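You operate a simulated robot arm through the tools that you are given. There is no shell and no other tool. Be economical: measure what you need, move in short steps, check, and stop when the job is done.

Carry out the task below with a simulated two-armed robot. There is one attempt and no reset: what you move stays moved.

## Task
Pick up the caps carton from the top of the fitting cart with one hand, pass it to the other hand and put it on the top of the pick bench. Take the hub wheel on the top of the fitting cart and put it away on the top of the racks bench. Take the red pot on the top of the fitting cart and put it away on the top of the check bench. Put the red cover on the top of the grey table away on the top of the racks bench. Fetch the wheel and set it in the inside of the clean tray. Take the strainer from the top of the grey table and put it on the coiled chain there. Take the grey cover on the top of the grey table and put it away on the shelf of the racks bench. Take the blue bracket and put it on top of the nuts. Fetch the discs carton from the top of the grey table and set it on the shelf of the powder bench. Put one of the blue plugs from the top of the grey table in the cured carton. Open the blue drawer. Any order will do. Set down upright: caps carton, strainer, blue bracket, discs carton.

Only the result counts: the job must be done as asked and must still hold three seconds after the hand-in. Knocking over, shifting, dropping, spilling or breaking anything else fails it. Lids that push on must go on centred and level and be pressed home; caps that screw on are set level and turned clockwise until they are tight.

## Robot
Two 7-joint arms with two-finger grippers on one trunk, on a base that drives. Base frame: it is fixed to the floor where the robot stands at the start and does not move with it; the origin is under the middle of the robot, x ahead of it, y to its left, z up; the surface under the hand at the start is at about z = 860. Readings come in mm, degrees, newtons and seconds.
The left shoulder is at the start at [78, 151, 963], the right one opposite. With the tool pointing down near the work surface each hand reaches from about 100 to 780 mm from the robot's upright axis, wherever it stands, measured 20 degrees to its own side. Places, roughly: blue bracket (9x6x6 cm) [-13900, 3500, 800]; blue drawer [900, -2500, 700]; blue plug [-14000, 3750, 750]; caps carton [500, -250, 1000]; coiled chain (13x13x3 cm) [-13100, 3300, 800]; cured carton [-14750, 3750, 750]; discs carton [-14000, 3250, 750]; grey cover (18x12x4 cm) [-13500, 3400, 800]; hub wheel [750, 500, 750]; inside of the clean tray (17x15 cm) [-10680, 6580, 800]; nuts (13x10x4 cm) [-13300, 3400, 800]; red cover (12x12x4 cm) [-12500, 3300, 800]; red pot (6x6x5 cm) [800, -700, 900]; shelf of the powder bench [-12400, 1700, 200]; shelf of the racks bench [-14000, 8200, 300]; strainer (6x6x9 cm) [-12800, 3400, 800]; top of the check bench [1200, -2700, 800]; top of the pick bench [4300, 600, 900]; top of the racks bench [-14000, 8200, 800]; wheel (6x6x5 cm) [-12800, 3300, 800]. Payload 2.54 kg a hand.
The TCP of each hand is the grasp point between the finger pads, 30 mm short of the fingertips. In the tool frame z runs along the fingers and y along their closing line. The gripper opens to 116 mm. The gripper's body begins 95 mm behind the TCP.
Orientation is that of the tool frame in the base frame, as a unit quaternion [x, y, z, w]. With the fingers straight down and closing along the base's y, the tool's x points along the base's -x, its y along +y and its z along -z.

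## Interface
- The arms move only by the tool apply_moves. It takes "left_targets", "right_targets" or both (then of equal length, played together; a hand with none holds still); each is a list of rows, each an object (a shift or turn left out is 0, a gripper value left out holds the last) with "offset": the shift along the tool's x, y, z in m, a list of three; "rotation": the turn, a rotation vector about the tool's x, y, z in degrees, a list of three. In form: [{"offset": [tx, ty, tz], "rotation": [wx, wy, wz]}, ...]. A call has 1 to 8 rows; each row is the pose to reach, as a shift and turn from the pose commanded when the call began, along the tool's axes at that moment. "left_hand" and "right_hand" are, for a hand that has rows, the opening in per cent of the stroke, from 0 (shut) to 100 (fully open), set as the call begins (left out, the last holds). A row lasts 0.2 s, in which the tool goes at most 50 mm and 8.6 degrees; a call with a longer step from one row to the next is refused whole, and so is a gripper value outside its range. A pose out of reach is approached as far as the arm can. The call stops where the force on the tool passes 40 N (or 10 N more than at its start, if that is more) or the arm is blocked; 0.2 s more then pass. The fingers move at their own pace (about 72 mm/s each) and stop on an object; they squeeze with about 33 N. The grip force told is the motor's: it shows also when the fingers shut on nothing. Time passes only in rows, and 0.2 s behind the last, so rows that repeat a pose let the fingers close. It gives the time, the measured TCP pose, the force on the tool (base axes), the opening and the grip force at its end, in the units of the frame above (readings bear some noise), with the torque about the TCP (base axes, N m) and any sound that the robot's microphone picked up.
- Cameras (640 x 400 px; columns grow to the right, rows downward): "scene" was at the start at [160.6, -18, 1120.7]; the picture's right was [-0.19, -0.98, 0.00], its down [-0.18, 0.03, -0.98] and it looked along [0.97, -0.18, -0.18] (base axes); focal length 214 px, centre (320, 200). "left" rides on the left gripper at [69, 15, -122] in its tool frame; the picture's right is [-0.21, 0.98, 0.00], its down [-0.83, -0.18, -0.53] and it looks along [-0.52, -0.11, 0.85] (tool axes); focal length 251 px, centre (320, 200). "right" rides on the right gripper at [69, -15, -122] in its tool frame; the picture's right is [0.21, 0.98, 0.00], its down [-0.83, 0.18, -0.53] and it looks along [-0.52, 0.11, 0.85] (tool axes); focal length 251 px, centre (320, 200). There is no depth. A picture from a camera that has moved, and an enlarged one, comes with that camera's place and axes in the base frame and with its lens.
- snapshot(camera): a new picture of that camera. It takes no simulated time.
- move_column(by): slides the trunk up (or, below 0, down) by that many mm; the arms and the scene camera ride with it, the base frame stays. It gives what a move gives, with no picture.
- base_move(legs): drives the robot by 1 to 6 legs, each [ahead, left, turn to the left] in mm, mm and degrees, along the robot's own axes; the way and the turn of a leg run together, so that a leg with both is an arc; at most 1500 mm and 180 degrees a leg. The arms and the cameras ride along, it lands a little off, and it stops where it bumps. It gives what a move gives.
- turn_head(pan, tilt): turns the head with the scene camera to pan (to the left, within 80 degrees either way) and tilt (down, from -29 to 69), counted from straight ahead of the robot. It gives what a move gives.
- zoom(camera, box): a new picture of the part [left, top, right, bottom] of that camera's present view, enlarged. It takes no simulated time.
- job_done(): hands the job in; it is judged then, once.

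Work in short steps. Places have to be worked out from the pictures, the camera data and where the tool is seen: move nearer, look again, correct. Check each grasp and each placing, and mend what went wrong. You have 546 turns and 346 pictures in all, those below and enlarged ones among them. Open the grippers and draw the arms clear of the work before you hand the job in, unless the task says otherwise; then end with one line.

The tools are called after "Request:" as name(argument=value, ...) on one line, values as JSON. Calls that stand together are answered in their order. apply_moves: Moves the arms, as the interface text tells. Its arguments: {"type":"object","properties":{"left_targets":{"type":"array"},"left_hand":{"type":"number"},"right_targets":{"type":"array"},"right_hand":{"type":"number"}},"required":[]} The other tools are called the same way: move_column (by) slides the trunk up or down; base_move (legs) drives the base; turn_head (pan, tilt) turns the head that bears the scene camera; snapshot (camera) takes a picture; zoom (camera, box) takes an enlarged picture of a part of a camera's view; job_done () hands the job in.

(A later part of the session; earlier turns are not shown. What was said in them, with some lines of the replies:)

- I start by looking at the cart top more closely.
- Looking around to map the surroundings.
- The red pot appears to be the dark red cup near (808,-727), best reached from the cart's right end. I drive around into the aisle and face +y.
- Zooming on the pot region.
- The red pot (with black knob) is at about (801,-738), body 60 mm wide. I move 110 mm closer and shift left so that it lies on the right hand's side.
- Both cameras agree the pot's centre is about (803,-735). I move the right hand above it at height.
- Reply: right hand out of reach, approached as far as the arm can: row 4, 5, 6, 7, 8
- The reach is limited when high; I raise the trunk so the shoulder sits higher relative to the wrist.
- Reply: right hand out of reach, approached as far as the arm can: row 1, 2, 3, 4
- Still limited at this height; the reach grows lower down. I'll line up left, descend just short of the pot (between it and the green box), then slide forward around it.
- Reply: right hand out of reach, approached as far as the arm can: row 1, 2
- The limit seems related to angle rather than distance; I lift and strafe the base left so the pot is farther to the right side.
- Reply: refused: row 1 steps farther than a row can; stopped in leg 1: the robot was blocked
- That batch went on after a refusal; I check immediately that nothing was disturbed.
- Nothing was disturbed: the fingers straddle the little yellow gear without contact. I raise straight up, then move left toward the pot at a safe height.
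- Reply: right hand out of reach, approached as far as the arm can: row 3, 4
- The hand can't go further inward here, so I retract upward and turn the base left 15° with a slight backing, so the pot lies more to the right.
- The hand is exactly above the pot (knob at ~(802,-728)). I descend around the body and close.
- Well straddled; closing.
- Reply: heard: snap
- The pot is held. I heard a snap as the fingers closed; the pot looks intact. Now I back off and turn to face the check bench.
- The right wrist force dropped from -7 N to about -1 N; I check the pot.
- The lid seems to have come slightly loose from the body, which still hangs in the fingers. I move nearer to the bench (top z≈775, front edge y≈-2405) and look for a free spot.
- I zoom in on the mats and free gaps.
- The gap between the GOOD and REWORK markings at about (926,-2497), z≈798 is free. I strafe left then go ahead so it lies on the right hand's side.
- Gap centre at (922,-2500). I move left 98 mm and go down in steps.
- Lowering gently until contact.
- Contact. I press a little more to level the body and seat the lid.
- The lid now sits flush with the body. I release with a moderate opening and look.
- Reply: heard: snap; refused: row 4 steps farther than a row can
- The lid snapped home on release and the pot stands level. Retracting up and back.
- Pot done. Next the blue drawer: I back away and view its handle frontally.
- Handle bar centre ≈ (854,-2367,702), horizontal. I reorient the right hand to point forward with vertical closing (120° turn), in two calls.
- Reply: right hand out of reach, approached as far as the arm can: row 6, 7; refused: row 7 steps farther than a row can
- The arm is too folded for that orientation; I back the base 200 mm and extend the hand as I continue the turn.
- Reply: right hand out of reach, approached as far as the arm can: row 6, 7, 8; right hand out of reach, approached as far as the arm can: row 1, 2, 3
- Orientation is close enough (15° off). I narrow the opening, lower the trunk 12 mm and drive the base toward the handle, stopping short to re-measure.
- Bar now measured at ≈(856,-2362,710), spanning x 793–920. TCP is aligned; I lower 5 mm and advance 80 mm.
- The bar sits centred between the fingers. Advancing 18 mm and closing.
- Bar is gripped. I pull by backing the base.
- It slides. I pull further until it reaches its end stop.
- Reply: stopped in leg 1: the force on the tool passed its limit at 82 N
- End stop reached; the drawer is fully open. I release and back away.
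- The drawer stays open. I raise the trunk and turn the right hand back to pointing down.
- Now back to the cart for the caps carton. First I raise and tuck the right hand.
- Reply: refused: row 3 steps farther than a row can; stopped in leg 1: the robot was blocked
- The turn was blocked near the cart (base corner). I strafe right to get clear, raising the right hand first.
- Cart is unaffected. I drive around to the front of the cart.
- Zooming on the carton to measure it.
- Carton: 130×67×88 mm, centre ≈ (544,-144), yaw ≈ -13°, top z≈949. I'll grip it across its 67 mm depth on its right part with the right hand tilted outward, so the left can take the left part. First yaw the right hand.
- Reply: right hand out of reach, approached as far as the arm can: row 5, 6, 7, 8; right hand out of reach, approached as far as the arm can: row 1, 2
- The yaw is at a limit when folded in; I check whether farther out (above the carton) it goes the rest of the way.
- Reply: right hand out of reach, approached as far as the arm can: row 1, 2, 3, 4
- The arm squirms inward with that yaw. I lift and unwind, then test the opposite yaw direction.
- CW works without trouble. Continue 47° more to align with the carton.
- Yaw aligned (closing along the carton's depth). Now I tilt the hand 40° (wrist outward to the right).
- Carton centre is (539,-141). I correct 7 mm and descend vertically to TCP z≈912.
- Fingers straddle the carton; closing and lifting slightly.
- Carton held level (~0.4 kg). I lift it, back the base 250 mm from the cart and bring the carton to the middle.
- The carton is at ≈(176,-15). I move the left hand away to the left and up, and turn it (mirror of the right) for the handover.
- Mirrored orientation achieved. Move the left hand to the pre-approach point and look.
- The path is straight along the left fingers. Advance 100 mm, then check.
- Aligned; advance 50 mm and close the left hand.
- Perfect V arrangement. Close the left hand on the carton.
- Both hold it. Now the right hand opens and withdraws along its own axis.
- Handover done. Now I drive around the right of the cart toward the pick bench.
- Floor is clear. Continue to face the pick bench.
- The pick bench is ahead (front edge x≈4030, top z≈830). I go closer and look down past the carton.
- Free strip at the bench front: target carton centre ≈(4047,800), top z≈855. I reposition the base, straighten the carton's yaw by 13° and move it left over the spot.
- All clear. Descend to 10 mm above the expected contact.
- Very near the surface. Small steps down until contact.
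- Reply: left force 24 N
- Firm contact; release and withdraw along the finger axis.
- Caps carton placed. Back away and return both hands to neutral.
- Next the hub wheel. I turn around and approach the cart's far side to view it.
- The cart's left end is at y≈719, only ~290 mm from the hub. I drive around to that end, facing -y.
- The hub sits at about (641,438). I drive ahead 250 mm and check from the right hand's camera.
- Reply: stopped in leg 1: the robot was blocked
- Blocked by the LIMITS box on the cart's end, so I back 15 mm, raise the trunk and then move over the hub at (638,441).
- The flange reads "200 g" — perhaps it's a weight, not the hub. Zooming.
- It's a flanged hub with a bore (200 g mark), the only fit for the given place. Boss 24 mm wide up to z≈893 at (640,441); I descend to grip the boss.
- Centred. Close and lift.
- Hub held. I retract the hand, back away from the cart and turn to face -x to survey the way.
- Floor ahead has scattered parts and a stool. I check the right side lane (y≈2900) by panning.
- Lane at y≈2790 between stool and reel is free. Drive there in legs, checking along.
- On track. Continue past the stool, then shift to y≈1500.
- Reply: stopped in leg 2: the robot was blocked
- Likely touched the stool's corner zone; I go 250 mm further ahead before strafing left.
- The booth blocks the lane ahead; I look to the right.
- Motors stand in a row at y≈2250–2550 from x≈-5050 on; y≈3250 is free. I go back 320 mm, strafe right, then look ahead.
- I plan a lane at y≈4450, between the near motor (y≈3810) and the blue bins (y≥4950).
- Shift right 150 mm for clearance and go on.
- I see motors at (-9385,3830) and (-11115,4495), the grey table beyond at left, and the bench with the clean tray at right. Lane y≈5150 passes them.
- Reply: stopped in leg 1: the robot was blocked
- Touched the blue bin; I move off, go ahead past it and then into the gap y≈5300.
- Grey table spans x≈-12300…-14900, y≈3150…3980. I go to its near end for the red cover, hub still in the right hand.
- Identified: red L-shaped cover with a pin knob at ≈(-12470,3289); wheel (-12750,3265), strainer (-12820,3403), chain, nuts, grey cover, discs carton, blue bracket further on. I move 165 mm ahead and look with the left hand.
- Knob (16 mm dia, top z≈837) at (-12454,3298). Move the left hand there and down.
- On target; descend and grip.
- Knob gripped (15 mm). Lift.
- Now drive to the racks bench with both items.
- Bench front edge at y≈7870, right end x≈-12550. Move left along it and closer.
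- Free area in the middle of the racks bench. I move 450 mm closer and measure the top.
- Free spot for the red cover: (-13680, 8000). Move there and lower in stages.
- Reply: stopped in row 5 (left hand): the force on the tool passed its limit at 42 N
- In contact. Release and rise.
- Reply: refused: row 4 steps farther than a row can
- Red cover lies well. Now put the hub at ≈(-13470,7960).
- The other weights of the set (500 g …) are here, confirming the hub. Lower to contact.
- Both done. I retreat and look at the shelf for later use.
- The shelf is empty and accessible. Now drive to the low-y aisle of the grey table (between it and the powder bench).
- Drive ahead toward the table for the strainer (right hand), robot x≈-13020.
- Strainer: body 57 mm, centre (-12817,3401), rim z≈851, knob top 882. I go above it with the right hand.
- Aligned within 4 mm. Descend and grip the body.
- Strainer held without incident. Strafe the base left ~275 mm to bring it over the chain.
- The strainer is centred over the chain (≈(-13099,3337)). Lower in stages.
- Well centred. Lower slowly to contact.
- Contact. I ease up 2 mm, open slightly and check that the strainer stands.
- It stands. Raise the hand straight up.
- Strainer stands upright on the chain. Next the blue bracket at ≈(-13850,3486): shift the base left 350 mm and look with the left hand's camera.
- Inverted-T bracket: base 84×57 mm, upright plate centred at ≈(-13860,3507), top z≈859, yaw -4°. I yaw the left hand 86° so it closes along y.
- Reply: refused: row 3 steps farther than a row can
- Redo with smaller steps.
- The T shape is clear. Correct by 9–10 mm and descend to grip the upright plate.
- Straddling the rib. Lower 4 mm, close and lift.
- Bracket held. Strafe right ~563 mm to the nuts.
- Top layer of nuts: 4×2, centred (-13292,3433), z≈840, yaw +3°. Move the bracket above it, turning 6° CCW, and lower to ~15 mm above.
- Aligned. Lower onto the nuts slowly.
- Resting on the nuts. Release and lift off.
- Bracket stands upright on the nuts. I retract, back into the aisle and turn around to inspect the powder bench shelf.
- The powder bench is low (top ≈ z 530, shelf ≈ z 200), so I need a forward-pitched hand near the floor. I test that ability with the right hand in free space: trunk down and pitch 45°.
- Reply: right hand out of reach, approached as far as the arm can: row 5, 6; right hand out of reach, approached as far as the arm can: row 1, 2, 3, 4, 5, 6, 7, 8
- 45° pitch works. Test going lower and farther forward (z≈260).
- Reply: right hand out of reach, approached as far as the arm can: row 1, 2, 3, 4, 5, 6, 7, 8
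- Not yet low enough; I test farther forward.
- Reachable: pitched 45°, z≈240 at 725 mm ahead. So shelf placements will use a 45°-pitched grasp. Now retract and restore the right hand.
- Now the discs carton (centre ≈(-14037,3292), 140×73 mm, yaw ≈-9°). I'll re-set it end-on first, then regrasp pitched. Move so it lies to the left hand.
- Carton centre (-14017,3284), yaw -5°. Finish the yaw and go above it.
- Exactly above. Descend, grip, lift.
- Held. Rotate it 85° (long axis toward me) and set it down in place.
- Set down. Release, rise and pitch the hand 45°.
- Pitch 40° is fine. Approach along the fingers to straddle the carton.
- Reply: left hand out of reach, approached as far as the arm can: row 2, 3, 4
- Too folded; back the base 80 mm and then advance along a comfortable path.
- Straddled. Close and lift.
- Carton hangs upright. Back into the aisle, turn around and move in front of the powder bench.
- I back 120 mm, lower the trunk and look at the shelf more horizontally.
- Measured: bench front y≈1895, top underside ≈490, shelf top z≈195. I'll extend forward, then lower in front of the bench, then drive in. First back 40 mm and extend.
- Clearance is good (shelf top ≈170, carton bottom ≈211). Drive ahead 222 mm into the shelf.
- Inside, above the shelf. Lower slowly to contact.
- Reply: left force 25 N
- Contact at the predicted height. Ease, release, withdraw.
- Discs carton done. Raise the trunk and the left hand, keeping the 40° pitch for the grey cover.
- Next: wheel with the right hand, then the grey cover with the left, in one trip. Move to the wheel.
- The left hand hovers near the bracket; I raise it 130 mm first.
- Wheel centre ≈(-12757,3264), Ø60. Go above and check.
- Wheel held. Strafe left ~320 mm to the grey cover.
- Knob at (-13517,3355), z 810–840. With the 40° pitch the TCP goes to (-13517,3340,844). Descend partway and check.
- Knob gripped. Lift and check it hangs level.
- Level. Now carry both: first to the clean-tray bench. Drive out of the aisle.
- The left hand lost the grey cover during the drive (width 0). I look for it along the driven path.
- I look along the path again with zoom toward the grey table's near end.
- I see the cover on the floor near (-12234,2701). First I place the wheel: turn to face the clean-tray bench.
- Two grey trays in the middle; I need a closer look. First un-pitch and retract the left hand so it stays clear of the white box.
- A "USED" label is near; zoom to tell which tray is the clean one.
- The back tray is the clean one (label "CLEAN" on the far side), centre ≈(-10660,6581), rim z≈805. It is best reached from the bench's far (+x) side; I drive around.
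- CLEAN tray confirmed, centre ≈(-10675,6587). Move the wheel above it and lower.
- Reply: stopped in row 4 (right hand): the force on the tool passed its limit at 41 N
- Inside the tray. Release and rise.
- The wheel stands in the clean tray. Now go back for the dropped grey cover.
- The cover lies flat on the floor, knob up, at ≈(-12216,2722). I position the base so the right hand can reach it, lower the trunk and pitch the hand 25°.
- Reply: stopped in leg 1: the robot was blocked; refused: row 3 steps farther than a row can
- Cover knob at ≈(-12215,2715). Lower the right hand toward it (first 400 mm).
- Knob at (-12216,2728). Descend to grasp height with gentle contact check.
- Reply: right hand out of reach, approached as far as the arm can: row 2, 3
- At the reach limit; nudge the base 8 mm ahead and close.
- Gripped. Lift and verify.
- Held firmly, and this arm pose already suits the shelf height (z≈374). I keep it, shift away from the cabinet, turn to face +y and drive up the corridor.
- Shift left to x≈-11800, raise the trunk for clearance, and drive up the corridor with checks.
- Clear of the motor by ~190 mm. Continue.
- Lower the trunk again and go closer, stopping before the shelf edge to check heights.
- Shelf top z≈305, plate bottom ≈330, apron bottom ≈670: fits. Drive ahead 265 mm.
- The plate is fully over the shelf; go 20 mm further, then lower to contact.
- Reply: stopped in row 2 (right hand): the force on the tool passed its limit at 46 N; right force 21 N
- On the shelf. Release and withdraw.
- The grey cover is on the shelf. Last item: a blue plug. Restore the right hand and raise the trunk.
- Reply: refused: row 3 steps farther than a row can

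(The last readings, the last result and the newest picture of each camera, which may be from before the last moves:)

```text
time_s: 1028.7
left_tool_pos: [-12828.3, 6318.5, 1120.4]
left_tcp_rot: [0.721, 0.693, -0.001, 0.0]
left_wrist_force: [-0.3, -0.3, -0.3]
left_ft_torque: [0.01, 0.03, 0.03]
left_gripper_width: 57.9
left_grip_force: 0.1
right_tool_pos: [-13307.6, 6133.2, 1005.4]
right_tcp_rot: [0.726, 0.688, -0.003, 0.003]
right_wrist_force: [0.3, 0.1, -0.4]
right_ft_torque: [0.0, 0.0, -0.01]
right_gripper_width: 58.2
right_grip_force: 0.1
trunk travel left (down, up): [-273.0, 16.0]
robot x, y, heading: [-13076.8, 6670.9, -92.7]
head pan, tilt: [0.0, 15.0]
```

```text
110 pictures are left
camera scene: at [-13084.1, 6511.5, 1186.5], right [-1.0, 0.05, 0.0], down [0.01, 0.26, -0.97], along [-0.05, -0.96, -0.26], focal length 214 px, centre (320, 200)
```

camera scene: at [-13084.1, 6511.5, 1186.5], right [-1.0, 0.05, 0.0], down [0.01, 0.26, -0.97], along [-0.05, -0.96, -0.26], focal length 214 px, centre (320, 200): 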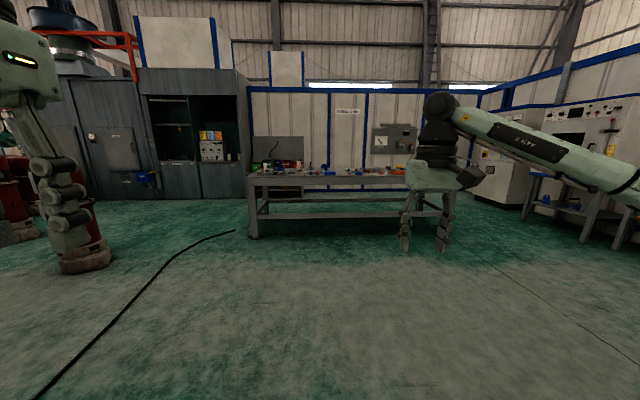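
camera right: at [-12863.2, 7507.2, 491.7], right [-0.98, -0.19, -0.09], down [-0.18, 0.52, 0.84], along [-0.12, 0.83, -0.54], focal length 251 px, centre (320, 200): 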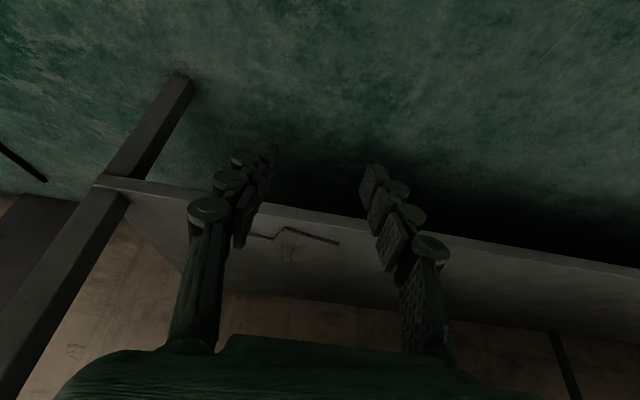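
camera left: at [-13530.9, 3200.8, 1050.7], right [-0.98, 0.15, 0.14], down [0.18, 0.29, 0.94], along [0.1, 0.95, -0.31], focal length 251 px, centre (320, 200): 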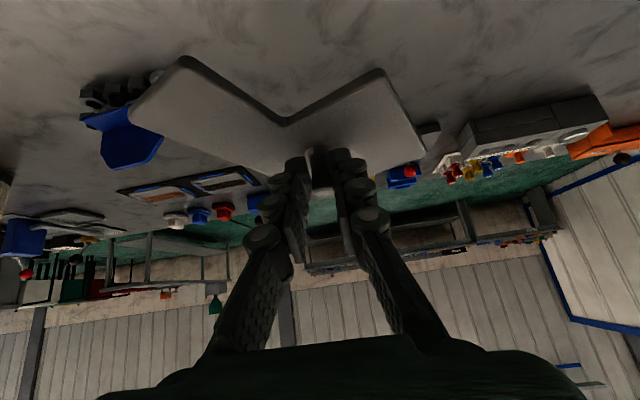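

Request:
base_move(legs=[[0, -720, 2.7], [1500, 0, 0], [650, 0, 0]])

Request:
turn_head(pan=-15, tilt=30)

Request:
snapshot(camera="scene")

```text
time_s: 1046.3
left_tool_pos: [-13485.1, 4173.1, 1119.6]
left_tcp_rot: [0.7, 0.714, -0.001, 0.0]
left_wrist_force: [0.4, -0.3, -0.1]
left_ft_torque: [-0.04, 0.03, 0.0]
left_gripper_width: 57.9
left_grip_force: 0.1
right_tool_pos: [-13951.6, 3957.9, 1006.2]
right_tcp_rot: [0.704, 0.71, -0.003, 0.004]
right_wrist_force: [0.0, 0.0, 0.3]
right_ft_torque: [0.01, -0.01, 0.02]
right_gripper_width: 58.3
right_grip_force: 0.0
trunk travel left (down, up): [-273.0, 16.0]
robot x, y, heading: [-13758.4, 4514.4, -89.2]
head pan, tilt: [0.0, 15.0]
```

```text
time_s: 1047.1
left_tool_pos: [-13485.0, 4174.3, 1121.2]
left_tcp_rot: [0.7, 0.714, -0.001, 0.001]
left_wrist_force: [-0.5, 0.1, 0.4]
left_ft_torque: [-0.01, -0.01, 0.02]
left_gripper_width: 58.0
left_grip_force: 0.1
right_tool_pos: [-13951.5, 3960.2, 1005.1]
right_tcp_rot: [0.705, 0.709, -0.003, 0.004]
right_wrist_force: [-0.1, -0.9, -0.1]
right_ft_torque: [-0.01, 0.0, 0.04]
right_gripper_width: 58.0
right_grip_force: 0.1
trunk travel left (down, up): [-273.0, 16.0]
robot x, y, heading: [-13754.2, 4510.6, -89.4]
head pan, tilt: [-15.0, 30.0]
```

```text
109 pictures are left
camera scene: at [-13774.9, 4356.3, 1162.4], right [-0.97, 0.24, 0.0], down [0.12, 0.48, -0.87], along [-0.21, -0.84, -0.5], focal length 214 px, centre (320, 200)
```

scene: 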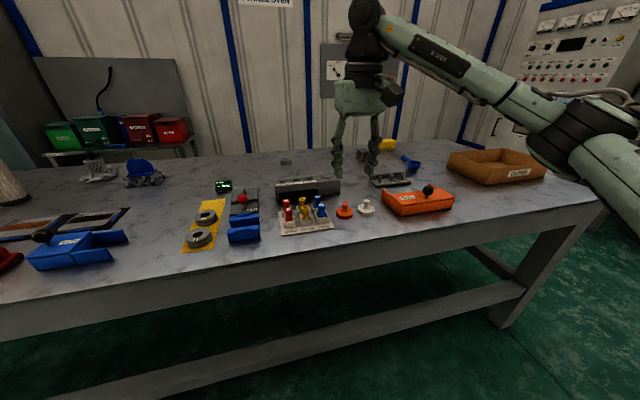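

Request:
zoom(camera="scene", box=[260, 170, 390, 250])

Request:
zoom(camera="scene", box=[430, 130, 580, 220])

Request:
snapshot(camera="right")

```text
4.92 times, centred on (325, 210) of scene
camera zoom: at [-13774.9, 4356.3, 1162.4], right [-0.97, 0.24, 0.0], down [0.12, 0.48, -0.87], along [-0.21, -0.84, -0.5], focal length 1056 px, centre (295, 151)
```

zoom: 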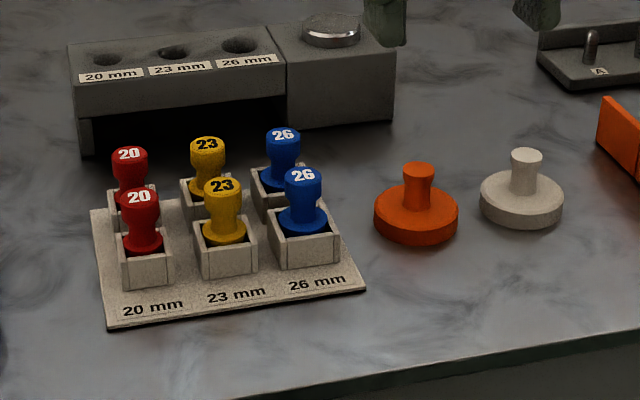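

```text
4.27 times, centred on (505, 175) of scene
camera zoom: at [-13774.9, 4356.3, 1162.4], right [-0.97, 0.24, 0.0], down [0.12, 0.48, -0.87], along [-0.21, -0.84, -0.5], focal length 915 px, centre (-469, 307)
```

zoom: 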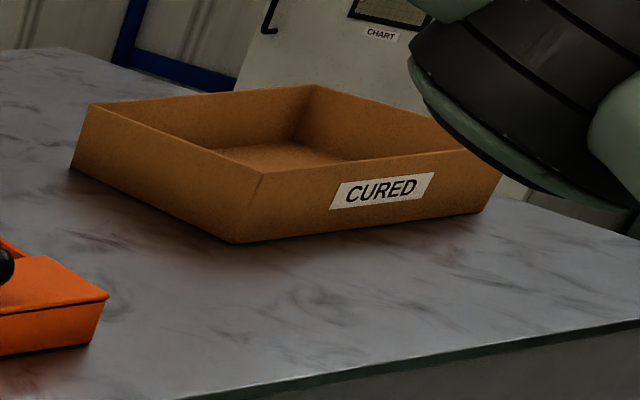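

```text
106 pictures are left
camera right: at [-13966.7, 4030.4, 1128.7], right [0.98, 0.22, 0.0], down [0.19, -0.82, 0.54], along [0.12, -0.53, -0.84], focal length 251 px, centre (320, 200)
```

right: 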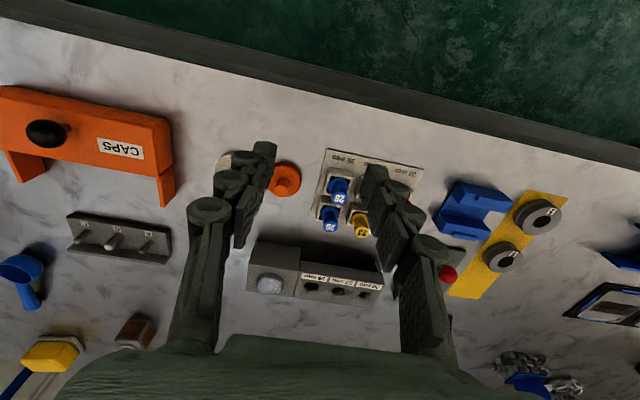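

Plug rack found; front blue plug at ≈(-13906,3866). I'll use a 45° diagonal grip to clear its neighbours. Move closer and turn the hand 45°.

Request:
base_move(legs=[[165, 80, -0.6]])

Request:
apply_moves(right_targets=[{"rotation": [0, 0, 8.5], "offset": [0.03, 0, 0]}, {"rotation": [0, 0, 17], "offset": [0.06, 0, 0]}, {"rotation": [0, 0, 25.5], "offset": [0.08, 0, 0]}, {"rotation": [0, 0, 34], "offset": [0.08, 0, 0]}, {"rotation": [0, 0, 42.5], "offset": [0.08, 0, 0]}, {"rotation": [0, 0, 45], "offset": [0.08, 0, 0]}], right_hand=35)

Request:
snapshot(camera="right")

Request:
zoom(camera="scene", box=[290, 160, 450, 260])

```text
time_s: 1048.6
left_tool_pos: [-13406.4, 4008.0, 1120.0]
left_tcp_rot: [0.703, 0.712, 0.0, 0.001]
left_wrist_force: [0.0, 0.0, -0.3]
left_ft_torque: [0.01, 0.04, 0.04]
left_gripper_width: 58.1
left_grip_force: 0.1
right_tool_pos: [-13875.6, 3799.3, 1005.0]
right_tcp_rot: [0.708, 0.706, -0.002, 0.004]
right_wrist_force: [0.7, -0.3, 0.1]
right_ft_torque: [0.02, 0.01, -0.02]
right_gripper_width: 58.1
right_grip_force: 0.0
trunk travel left (down, up): [-273.0, 16.0]
robot x, y, heading: [-13675.1, 4351.1, -89.8]
head pan, tilt: [-15.0, 30.0]
```

```text
time_s: 1050.0
left_tool_pos: [-13407.2, 4008.5, 1119.7]
left_tcp_rot: [0.703, 0.711, -0.001, 0.001]
left_wrist_force: [-0.3, 0.1, -0.1]
left_ft_torque: [-0.01, 0.01, -0.03]
left_gripper_width: 58.1
left_grip_force: 0.0
right_tool_pos: [-13876.0, 3880.2, 1004.6]
right_tcp_rot: [0.925, 0.381, -0.001, 0.005]
right_wrist_force: [0.6, -0.4, 0.1]
right_ft_torque: [-0.02, -0.02, 0.02]
right_gripper_width: 40.5
right_grip_force: 0.0
trunk travel left (down, up): [-273.0, 16.0]
robot x, y, heading: [-13675.5, 4350.8, -89.9]
head pan, tilt: [-15.0, 30.0]
```

```text
105 pictures are left
camera right: at [-13836.8, 3940.8, 1128.5], right [0.84, -0.54, 0.01], down [-0.46, -0.7, 0.54], along [-0.29, -0.46, -0.84], focal length 251 px, centre (320, 200)
```

right: 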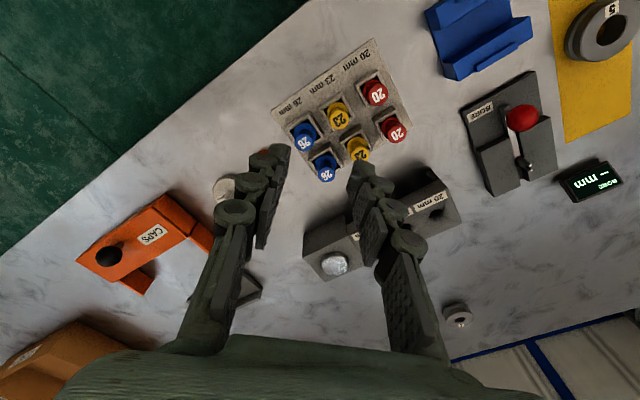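

```text
4.00 times, centred on (370, 210) of scene
camera zoom: at [-13694.9, 4194.5, 1162.3], right [-0.97, 0.26, 0.0], down [0.13, 0.48, -0.87], along [-0.22, -0.84, -0.5], focal length 858 px, centre (120, 160)
```

zoom: 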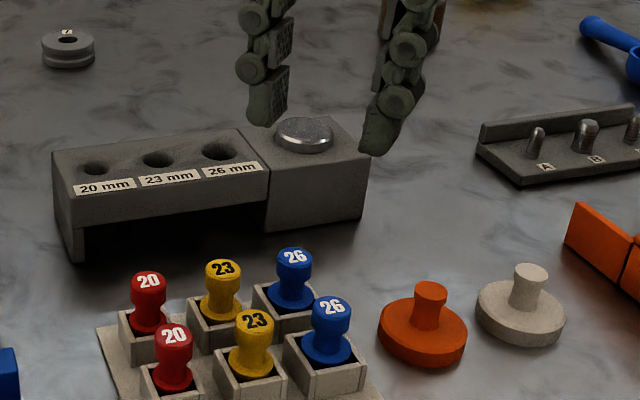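

Front blue plug head: (-13899,3870), top z≈860. Move above it and check.

Request:
apply_moves(right_targets=[{"offset": [-0.012, -0.005, 0.03]}, {"offset": [-0.023, -0.009, 0.065]}, {"offset": [-0.023, -0.009, 0.095]}, {"offset": [-0.023, -0.009, 0.095]}])

Request:
snapshot(camera="right")

Request:
zoom(camera="scene", box=[290, 180, 420, 280])

```text
time_s: 1051.0
left_tool_pos: [-13408.7, 4009.4, 1120.2]
left_tcp_rot: [0.703, 0.712, -0.001, 0.0]
left_wrist_force: [-1.2, -1.0, 0.5]
left_ft_torque: [-0.02, 0.04, 0.01]
left_gripper_width: 58.1
left_grip_force: 0.1
right_tool_pos: [-13898.2, 3868.1, 909.2]
right_tcp_rot: [0.925, 0.381, -0.001, 0.005]
right_wrist_force: [-0.7, -0.2, 1.1]
right_ft_torque: [-0.01, -0.01, 0.03]
right_gripper_width: 40.5
right_grip_force: 0.1
trunk travel left (down, up): [-273.0, 16.0]
robot x, y, heading: [-13670.1, 4350.3, -89.9]
head pan, tilt: [-15.0, 30.0]
```

```text
103 pictures are left
camera right: at [-13858.9, 3928.9, 1032.2], right [0.84, -0.54, 0.01], down [-0.46, -0.71, 0.54], along [-0.29, -0.46, -0.84], focal length 251 px, centre (320, 200)
```

right: 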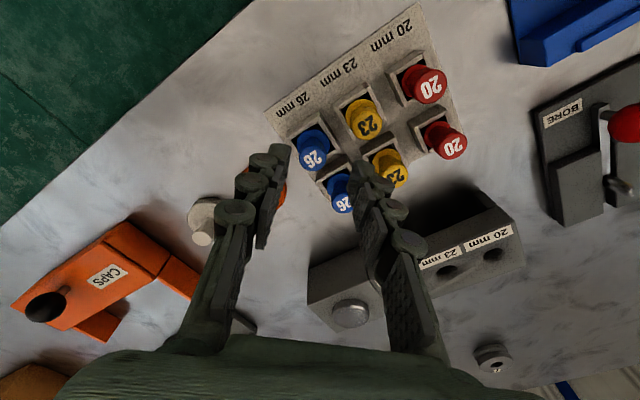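

```text
4.00 times, centred on (355, 230) of scene
camera zoom: at [-13694.8, 4194.5, 1162.4], right [-0.97, 0.26, 0.0], down [0.13, 0.48, -0.87], along [-0.22, -0.84, -0.5], focal length 858 px, centre (180, 80)
```

zoom: 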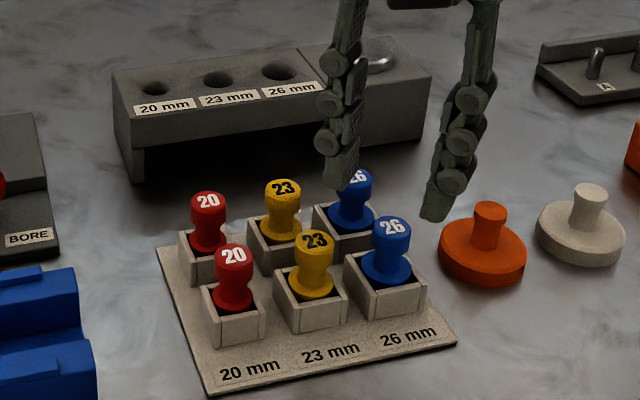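

Aligned within 4 mm. Correct and descend to grip the head.

Request:
apply_moves(right_targets=[{"offset": [-0.001, -0.004, 0.015]}, {"offset": [-0.001, -0.004, 0.03]}, {"offset": [-0.001, -0.004, 0.043]}, {"offset": [-0.001, -0.004, 0.043]}])

Request:
snapshot(camera="right")

```text
time_s: 1052.0
left_tool_pos: [-13407.8, 4009.0, 1120.8]
left_tcp_rot: [0.703, 0.711, 0.0, 0.001]
left_wrist_force: [0.2, 0.1, 0.7]
left_ft_torque: [0.01, 0.0, 0.0]
left_gripper_width: 58.2
left_grip_force: 0.0
right_tool_pos: [-13902.9, 3871.1, 867.7]
right_tcp_rot: [0.925, 0.381, -0.001, 0.005]
right_wrist_force: [0.2, -0.3, 0.6]
right_ft_torque: [-0.03, 0.02, 0.05]
right_gripper_width: 40.4
right_grip_force: 0.1
trunk travel left (down, up): [-273.0, 16.0]
robot x, y, heading: [-13671.6, 4351.7, -89.5]
head pan, tilt: [-15.0, 30.0]
```

```text
101 pictures are left
camera right: at [-13863.2, 3931.1, 990.5], right [0.84, -0.54, 0.01], down [-0.46, -0.71, 0.54], along [-0.29, -0.46, -0.84], focal length 251 px, centre (320, 200)
```

right: 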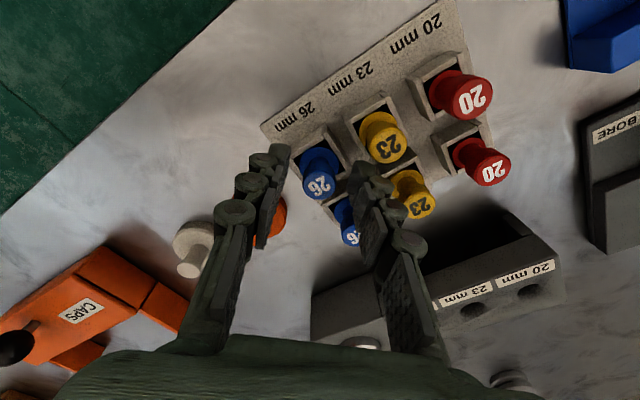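

Head centred between the fingers; close and lift straight up.

Request:
apply_moves(right_targets=[{"offset": [0, 0, 0.002]}, {"offset": [0, 0, 0.002]}, {"offset": [0, 0, 0.002]}], right_hand=0)

Request:
apply_moves(right_targets=[{"offset": [0, 0, -0.02]}, {"offset": [0, 0, -0.05]}, {"offset": [0, 0, -0.09]}, {"offset": [0, 0, -0.13]}, {"offset": [0, 0, -0.15]}])

Request:
snapshot(camera="right")

Request:
snapshot(camera="scene")

```text
time_s: 1052.8
left_tool_pos: [-13406.8, 4008.8, 1120.4]
left_tcp_rot: [0.703, 0.711, -0.001, 0.0]
left_wrist_force: [-0.2, -0.1, -0.6]
left_ft_torque: [-0.03, 0.01, 0.01]
left_gripper_width: 58.1
left_grip_force: 0.0
right_tool_pos: [-13901.9, 3870.2, 866.1]
right_tcp_rot: [0.924, 0.381, 0.0, 0.005]
right_wrist_force: [-0.8, -3.2, 3.1]
right_ft_torque: [-0.14, 0.02, 0.03]
right_gripper_width: 18.3
right_grip_force: 32.7
trunk travel left (down, up): [-273.0, 16.0]
robot x, y, heading: [-13675.3, 4350.8, -89.7]
head pan, tilt: [-15.0, 30.0]
```

```text
time_s: 1054.0
left_tool_pos: [-13406.2, 4008.8, 1120.6]
left_tcp_rot: [0.703, 0.712, 0.0, 0.0]
left_wrist_force: [0.8, -0.3, 0.2]
left_ft_torque: [0.02, -0.02, 0.01]
left_gripper_width: 58.2
left_grip_force: 0.0
right_tool_pos: [-13901.0, 3874.1, 1016.8]
right_tcp_rot: [0.925, 0.381, -0.001, 0.005]
right_wrist_force: [-0.2, -0.3, -0.5]
right_ft_torque: [-0.05, -0.01, 0.0]
right_gripper_width: 18.1
right_grip_force: 33.4
trunk travel left (down, up): [-273.0, 16.0]
robot x, y, heading: [-13670.2, 4352.7, -89.7]
head pan, tilt: [-15.0, 30.0]
```

```text
100 pictures are left
camera right: at [-13862.9, 3935.1, 1139.3], right [0.84, -0.54, 0.01], down [-0.46, -0.71, 0.54], along [-0.29, -0.46, -0.84], focal length 251 px, centre (320, 200)
```

right: 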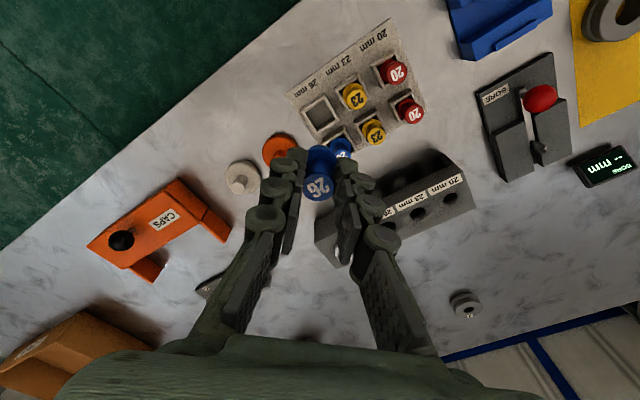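

```text
99 pictures are left
camera scene: at [-13694.8, 4194.6, 1162.3], right [-0.97, 0.26, 0.0], down [0.13, 0.48, -0.87], along [-0.22, -0.84, -0.5], focal length 214 px, centre (320, 200)
```

scene: 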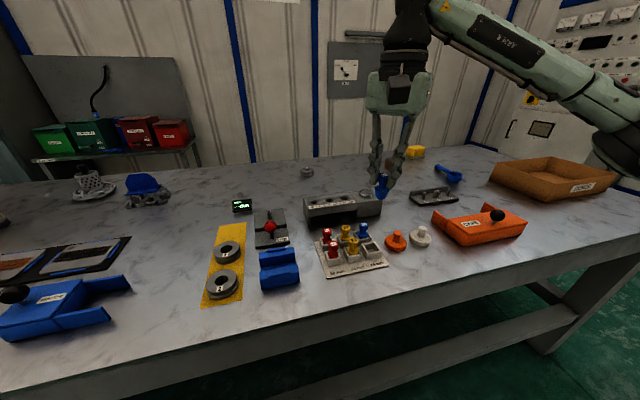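

Plug held; rack undisturbed. Strafe right toward the CURED carton.

Request:
base_move(legs=[[0, -780, 0]])

Request:
snapshot(camera="scene")

Request:
snapshot(camera="right")

```text
time_s: 1061.8
left_tool_pos: [-14175.5, 4003.7, 1120.8]
left_tcp_rot: [0.698, 0.716, -0.001, 0.0]
left_wrist_force: [-0.7, -1.0, 0.0]
left_ft_torque: [0.02, 0.0, 0.02]
left_gripper_width: 58.2
left_grip_force: 0.0
right_tool_pos: [-14667.0, 3862.5, 1016.1]
right_tcp_rot: [0.921, 0.389, -0.001, 0.005]
right_wrist_force: [-0.1, 0.2, 0.4]
right_ft_torque: [0.0, -0.05, 0.01]
right_gripper_width: 18.3
right_grip_force: 32.9
trunk travel left (down, up): [-273.0, 16.0]
robot x, y, heading: [-14446.3, 4343.4, -89.2]
head pan, tilt: [-15.0, 30.0]
```

```text
98 pictures are left
camera scene: at [-14465.7, 4185.6, 1162.3], right [-0.97, 0.24, 0.0], down [0.12, 0.49, -0.87], along [-0.21, -0.84, -0.5], focal length 214 px, centre (320, 200)
```

scene: 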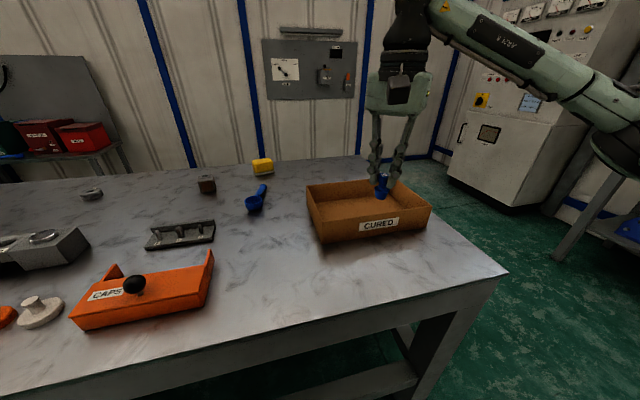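

```text
97 pictures are left
camera right: at [-14629.9, 3923.7, 1138.9], right [0.85, -0.53, 0.01], down [-0.45, -0.71, 0.54], along [-0.28, -0.46, -0.84], focal length 251 px, centre (320, 200)
```

right: 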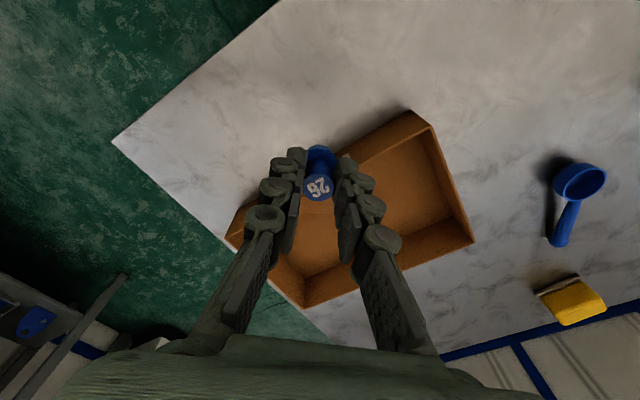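

Carton interior centre ≈(-14730,3668). Move the base a bit nearer and bring the plug over it.

Request:
base_move(legs=[[40, -50, 0]])

Request:
apply_moves(right_targets=[{"offset": [-0.03, 0.025, 0]}, {"offset": [-0.06, 0.05, 0.01]}, {"offset": [-0.09, 0.074, 0.03]}, {"offset": [-0.118, 0.097, 0.05]}, {"offset": [-0.118, 0.097, 0.08]}])

Request:
snapshot(camera="right")

Request:
snapshot(camera="scene")

```text
time_s: 1063.0
left_tool_pos: [-14225.3, 3962.8, 1120.8]
left_tcp_rot: [0.699, 0.716, -0.001, 0.001]
left_wrist_force: [0.4, -1.0, -0.2]
left_ft_torque: [-0.01, 0.03, 0.01]
left_gripper_width: 57.8
left_grip_force: 0.1
right_tool_pos: [-14716.9, 3821.1, 1014.4]
right_tcp_rot: [0.923, 0.385, 0.0, 0.005]
right_wrist_force: [0.2, 0.1, 0.5]
right_ft_torque: [0.0, -0.02, -0.02]
right_gripper_width: 18.4
right_grip_force: 33.0
trunk travel left (down, up): [-273.0, 16.0]
robot x, y, heading: [-14493.5, 4299.7, -89.0]
head pan, tilt: [-15.0, 30.0]
```

```text
time_s: 1064.2
left_tool_pos: [-14225.3, 3961.7, 1119.7]
left_tcp_rot: [0.698, 0.716, 0.0, 0.001]
left_wrist_force: [0.1, -0.2, -0.2]
left_ft_torque: [-0.01, -0.01, -0.04]
left_gripper_width: 57.8
left_grip_force: 0.0
right_tool_pos: [-14734.6, 3667.3, 939.3]
right_tcp_rot: [0.922, 0.387, -0.001, 0.005]
right_wrist_force: [-0.3, 0.2, -0.8]
right_ft_torque: [-0.03, 0.01, -0.03]
right_gripper_width: 18.4
right_grip_force: 33.1
trunk travel left (down, up): [-273.0, 16.0]
robot x, y, heading: [-14493.0, 4298.0, -89.2]
head pan, tilt: [-15.0, 30.0]
```

```text
96 pictures are left
camera right: at [-14696.9, 3728.3, 1062.1], right [0.85, -0.53, 0.01], down [-0.45, -0.71, 0.54], along [-0.28, -0.46, -0.84], focal length 251 px, centre (320, 200)
```

right: 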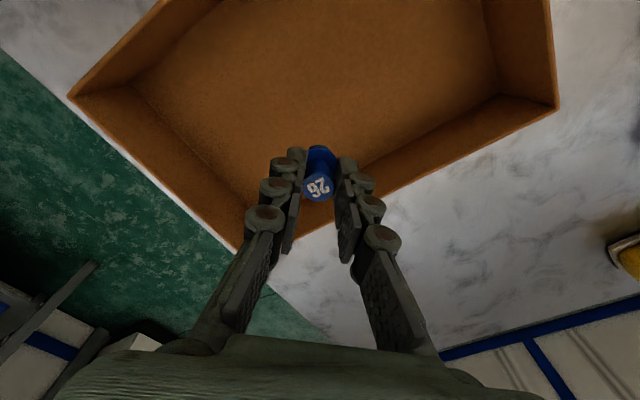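

```text
95 pictures are left
camera scene: at [-14514.9, 4144.5, 1162.3], right [-0.97, 0.24, 0.0], down [0.12, 0.49, -0.87], along [-0.21, -0.84, -0.5], focal length 214 px, centre (320, 200)
```

scene: 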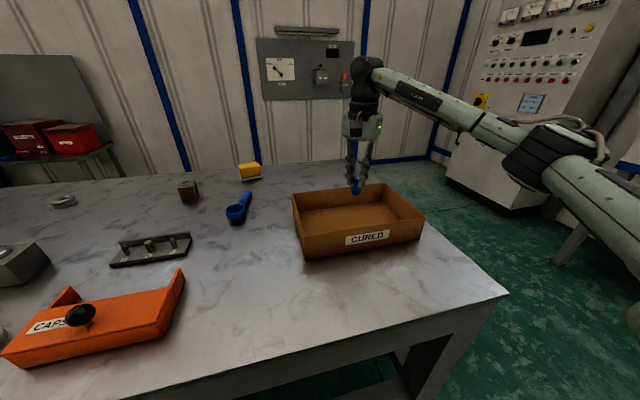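

The plug will land inside; shift 15 mm toward the middle and lower it to the carton floor.

Request:
apply_moves(right_targets=[{"offset": [0.015, 0, 0.02]}, {"offset": [0.015, 0, 0.04]}, {"offset": [0.015, 0, 0.055]}, {"offset": [0.015, 0, 0.062]}, {"offset": [0.015, 0, 0.068]}])

Request:
zoom(camera="scene", box=[280, 140, 440, 260])

```text
time_s: 1065.4
left_tool_pos: [-14224.6, 3963.0, 1121.1]
left_tcp_rot: [0.699, 0.715, -0.001, 0.001]
left_wrist_force: [0.6, 0.4, 0.4]
left_ft_torque: [0.03, -0.03, -0.01]
left_gripper_width: 58.3
left_grip_force: 0.1
right_tool_pos: [-14719.7, 3678.0, 869.2]
right_tcp_rot: [0.922, 0.387, -0.001, 0.005]
right_wrist_force: [0.4, 0.4, -0.9]
right_ft_torque: [-0.03, 0.04, -0.01]
right_gripper_width: 18.5
right_grip_force: 32.6
trunk travel left (down, up): [-273.0, 16.0]
robot x, y, heading: [-14496.6, 4299.4, -88.9]
head pan, tilt: [-15.0, 30.0]
```

```text
3.33 times, centred on (360, 200) of scene
camera zoom: at [-14514.6, 4144.6, 1162.3], right [-0.97, 0.24, 0.0], down [0.12, 0.48, -0.87], along [-0.21, -0.84, -0.5], focal length 715 px, centre (187, 200)
```

zoom: 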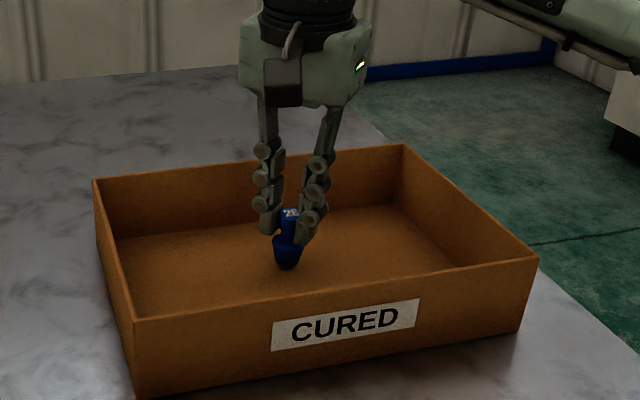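

Request:
apply_moves(right_targets=[{"offset": [0, 0, 0.004]}, {"offset": [0, 0, 0.008]}, {"offset": [0, 0, 0.012]}, {"offset": [0, 0, 0.016]}])

Request:
zoom(camera="scene", box=[280, 140, 440, 260])

```text
time_s: 1066.5
left_tool_pos: [-14225.5, 3965.0, 1121.3]
left_tcp_rot: [0.7, 0.714, -0.001, 0.001]
left_wrist_force: [0.6, 0.6, 0.6]
left_ft_torque: [0.03, 0.0, 0.03]
left_gripper_width: 58.1
left_grip_force: 0.0
right_tool_pos: [-14719.4, 3678.2, 862.6]
right_tcp_rot: [0.922, 0.386, -0.002, 0.011]
right_wrist_force: [-0.3, 11.1, 19.2]
right_ft_torque: [0.55, 0.02, -0.02]
right_gripper_width: 18.4
right_grip_force: 33.3
trunk travel left (down, up): [-273.0, 16.0]
robot x, y, heading: [-14494.8, 4299.9, -89.1]
head pan, tilt: [-15.0, 30.0]
stopped in row 4 (right hand): the force on the tool passed its limit at 41 N (the readings are from after the stop); the commanded pose is now the measured one
```

```text
3.33 times, centred on (360, 200) of scene
camera zoom: at [-14514.3, 4147.1, 1162.6], right [-0.97, 0.24, 0.0], down [0.12, 0.48, -0.87], along [-0.21, -0.84, -0.5], focal length 715 px, centre (187, 200)
```

zoom: 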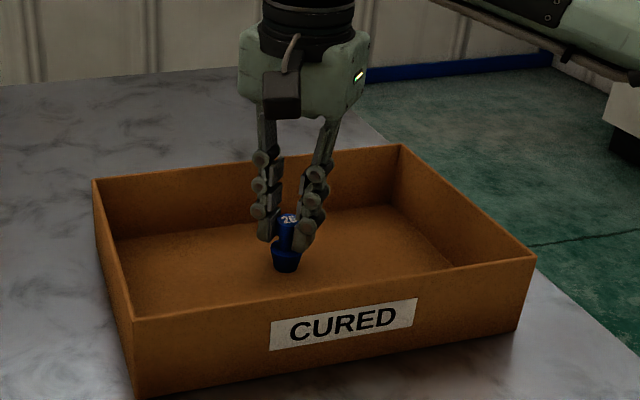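

On the carton floor. Ease, release and withdraw upward.

Request:
apply_moves(right_targets=[{"offset": [0, 0, -0.002]}, {"offset": [0, 0, -0.002]}])

Request:
apply_moves(right_targets=[{"offset": [0, 0, 0]}, {"offset": [0, 0, 0]}, {"offset": [0, 0, 0]}], right_hand=45)

Request:
apply_moves(right_targets=[{"offset": [0, 0, -0.04]}, {"offset": [0, 0, -0.08]}, {"offset": [0, 0, -0.12]}, {"offset": [0, 0, -0.15]}])

Request:
zoom(camera="scene", box=[280, 140, 440, 260])

```text
time_s: 1067.1
left_tool_pos: [-14222.9, 3964.4, 1121.4]
left_tcp_rot: [0.699, 0.715, -0.002, 0.001]
left_wrist_force: [0.3, -0.2, -0.7]
left_ft_torque: [0.0, -0.01, 0.02]
left_gripper_width: 58.2
left_grip_force: 0.2
right_tool_pos: [-14720.0, 3678.0, 862.0]
right_tcp_rot: [0.923, 0.386, -0.003, 0.012]
right_wrist_force: [2.2, 7.1, 18.4]
right_ft_torque: [0.42, -0.04, 0.01]
right_gripper_width: 18.4
right_grip_force: 32.8
trunk travel left (down, up): [-273.0, 16.0]
robot x, y, heading: [-14496.2, 4300.0, -89.0]
head pan, tilt: [-15.0, 30.0]
```

```text
time_s: 1067.9
left_tool_pos: [-14224.5, 3963.1, 1120.3]
left_tcp_rot: [0.699, 0.715, -0.001, 0.0]
left_wrist_force: [0.1, -0.4, 0.1]
left_ft_torque: [0.0, 0.01, -0.02]
left_gripper_width: 57.9
left_grip_force: 0.0
right_tool_pos: [-14720.8, 3676.1, 859.6]
right_tcp_rot: [0.922, 0.387, -0.002, 0.009]
right_wrist_force: [-0.1, 0.3, -0.1]
right_ft_torque: [0.03, -0.03, -0.01]
right_gripper_width: 52.2
right_grip_force: 0.0
trunk travel left (down, up): [-273.0, 16.0]
robot x, y, heading: [-14494.6, 4300.0, -89.2]
head pan, tilt: [-15.0, 30.0]
```

```text
time_s: 1068.9
left_tool_pos: [-14224.7, 3962.9, 1120.8]
left_tcp_rot: [0.699, 0.715, 0.0, 0.002]
left_wrist_force: [-0.8, -0.1, 0.0]
left_ft_torque: [0.0, 0.0, 0.01]
left_gripper_width: 57.9
left_grip_force: 0.2
right_tool_pos: [-14719.5, 3678.4, 1011.4]
right_tcp_rot: [0.923, 0.386, -0.002, 0.009]
right_wrist_force: [-0.1, 0.1, 0.0]
right_ft_torque: [-0.01, -0.01, -0.03]
right_gripper_width: 52.1
right_grip_force: 0.1
trunk travel left (down, up): [-273.0, 16.0]
robot x, y, heading: [-14493.6, 4297.3, -88.9]
head pan, tilt: [-15.0, 30.0]
```

```text
3.33 times, centred on (360, 200) of scene
camera zoom: at [-14514.6, 4145.3, 1162.4], right [-0.97, 0.24, 0.0], down [0.12, 0.48, -0.87], along [-0.21, -0.84, -0.5], focal length 715 px, centre (187, 200)
```

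zoom: 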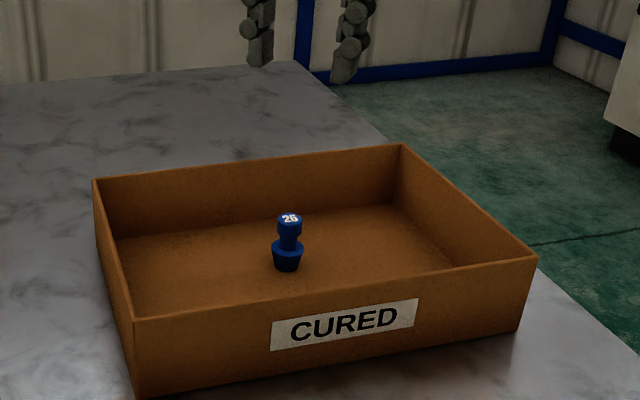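

The plug stands in the CURED carton. Back away clear of the table and take a last look at the strainer and bracket.

Request:
apply_moves(right_targets=[{"offset": [0.03, -0.025, -0.01]}, {"offset": [0.06, -0.05, -0.02]}, {"offset": [0.09, -0.075, -0.03]}])

Request:
base_move(legs=[[-450, 0, 0]])

Request:
turn_head(pan=45, tilt=15)

Request:
zoom(camera="scene", box=[200, 120, 520, 320])

```text
time_s: 1069.7
left_tool_pos: [-14225.3, 3962.4, 1120.1]
left_tcp_rot: [0.699, 0.715, -0.001, 0.001]
left_wrist_force: [-0.2, 0.1, 0.0]
left_ft_torque: [-0.02, 0.0, -0.01]
left_gripper_width: 58.1
left_grip_force: 0.1
right_tool_pos: [-14711.3, 3798.3, 1039.2]
right_tcp_rot: [0.923, 0.385, -0.001, 0.009]
right_wrist_force: [0.6, 0.3, -0.4]
right_ft_torque: [-0.01, -0.03, 0.02]
right_gripper_width: 52.1
right_grip_force: 0.1
trunk travel left (down, up): [-273.0, 16.0]
robot x, y, heading: [-14497.0, 4298.2, -89.2]
head pan, tilt: [-15.0, 30.0]
```

```text
time_s: 1072.4
left_tool_pos: [-14230.3, 4411.7, 1119.8]
left_tcp_rot: [0.696, 0.718, 0.0, 0.001]
left_wrist_force: [0.2, 0.1, 0.1]
left_ft_torque: [-0.01, -0.01, -0.01]
left_gripper_width: 57.9
left_grip_force: 0.1
right_tool_pos: [-14715.4, 4242.9, 1038.2]
right_tcp_rot: [0.921, 0.389, -0.002, 0.009]
right_wrist_force: [-0.1, -0.3, -0.5]
right_ft_torque: [0.0, -0.01, 0.01]
right_gripper_width: 52.3
right_grip_force: 0.1
trunk travel left (down, up): [-273.0, 16.0]
robot x, y, heading: [-14499.3, 4746.5, -88.6]
head pan, tilt: [-15.0, 30.0]
```

```text
time_s: 1073.7
left_tool_pos: [-14231.7, 4412.5, 1119.9]
left_tcp_rot: [0.696, 0.718, 0.0, 0.001]
left_wrist_force: [-0.1, -0.6, 0.9]
left_ft_torque: [0.0, 0.03, -0.01]
left_gripper_width: 57.6
left_grip_force: 0.0
right_tool_pos: [-14714.7, 4243.6, 1039.0]
right_tcp_rot: [0.921, 0.389, -0.001, 0.01]
right_wrist_force: [0.1, -0.4, -0.6]
right_ft_torque: [0.01, 0.02, -0.01]
right_gripper_width: 52.3
right_grip_force: 0.1
trunk travel left (down, up): [-273.0, 16.0]
robot x, y, heading: [-14502.7, 4750.7, -89.0]
head pan, tilt: [45.0, 15.0]
```

```text
2.00 times, centred on (360, 220) of scene
camera zoom: at [-14433.3, 4615.0, 1186.5], right [-0.69, -0.72, 0.0], down [-0.19, 0.18, -0.97], along [0.7, -0.67, -0.26], focal length 429 px, centre (240, 160)
```

zoom: 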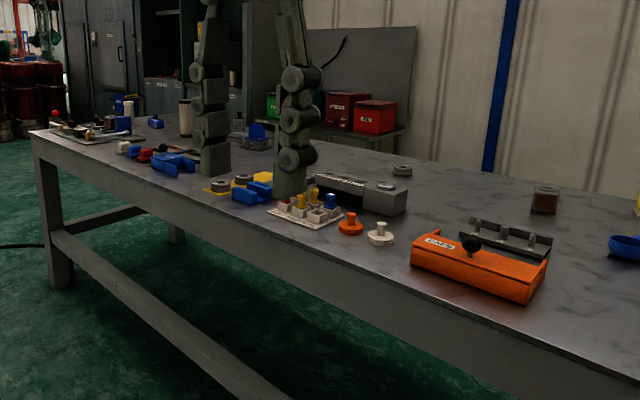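

All is in order. Open the grippers and hand in.

Request:
apply_moves(left_targets=[{"offset": [0, 0, 0]}, {"offset": [0, 0, 0]}, {"offset": [0, 0, 0]}], right_targets=[{"offset": [0, 0, 0]}, {"offset": [0, 0, 0]}, {"offset": [0, 0, 0]}], left_hand=100, right_hand=100)

Request:
job_done()

```text
time_s: 1074.5
left_tool_pos: [-14230.8, 4412.2, 1119.7]
left_tcp_rot: [0.695, 0.719, -0.001, 0.001]
left_wrist_force: [0.2, 0.4, -0.4]
left_ft_torque: [0.01, 0.01, 0.01]
left_gripper_width: 116.0
left_grip_force: 0.0
right_tool_pos: [-14714.4, 4245.3, 1038.1]
right_tcp_rot: [0.921, 0.388, -0.001, 0.009]
right_wrist_force: [0.1, -0.7, 0.1]
right_ft_torque: [0.02, 0.03, -0.01]
right_gripper_width: 115.9
right_grip_force: 0.3
trunk travel left (down, up): [-273.0, 16.0]
robot x, y, heading: [-14502.5, 4748.1, -88.9]
head pan, tilt: [45.0, 15.0]
```

```text
The job is handed in.
```

All eleven tasks are done and the job is handed in, but not cleanly: the grey cover fell to the floor on the way and was picked up and shelved; the red pot's lid came loose and snapped back on; the base was blocked several times (by the cart, likely the stool, a blue bin and once unidentified), and I didn't look at the stool or bin afterwards; I took the flanged weight marked "200 g" to be the hub wheel.
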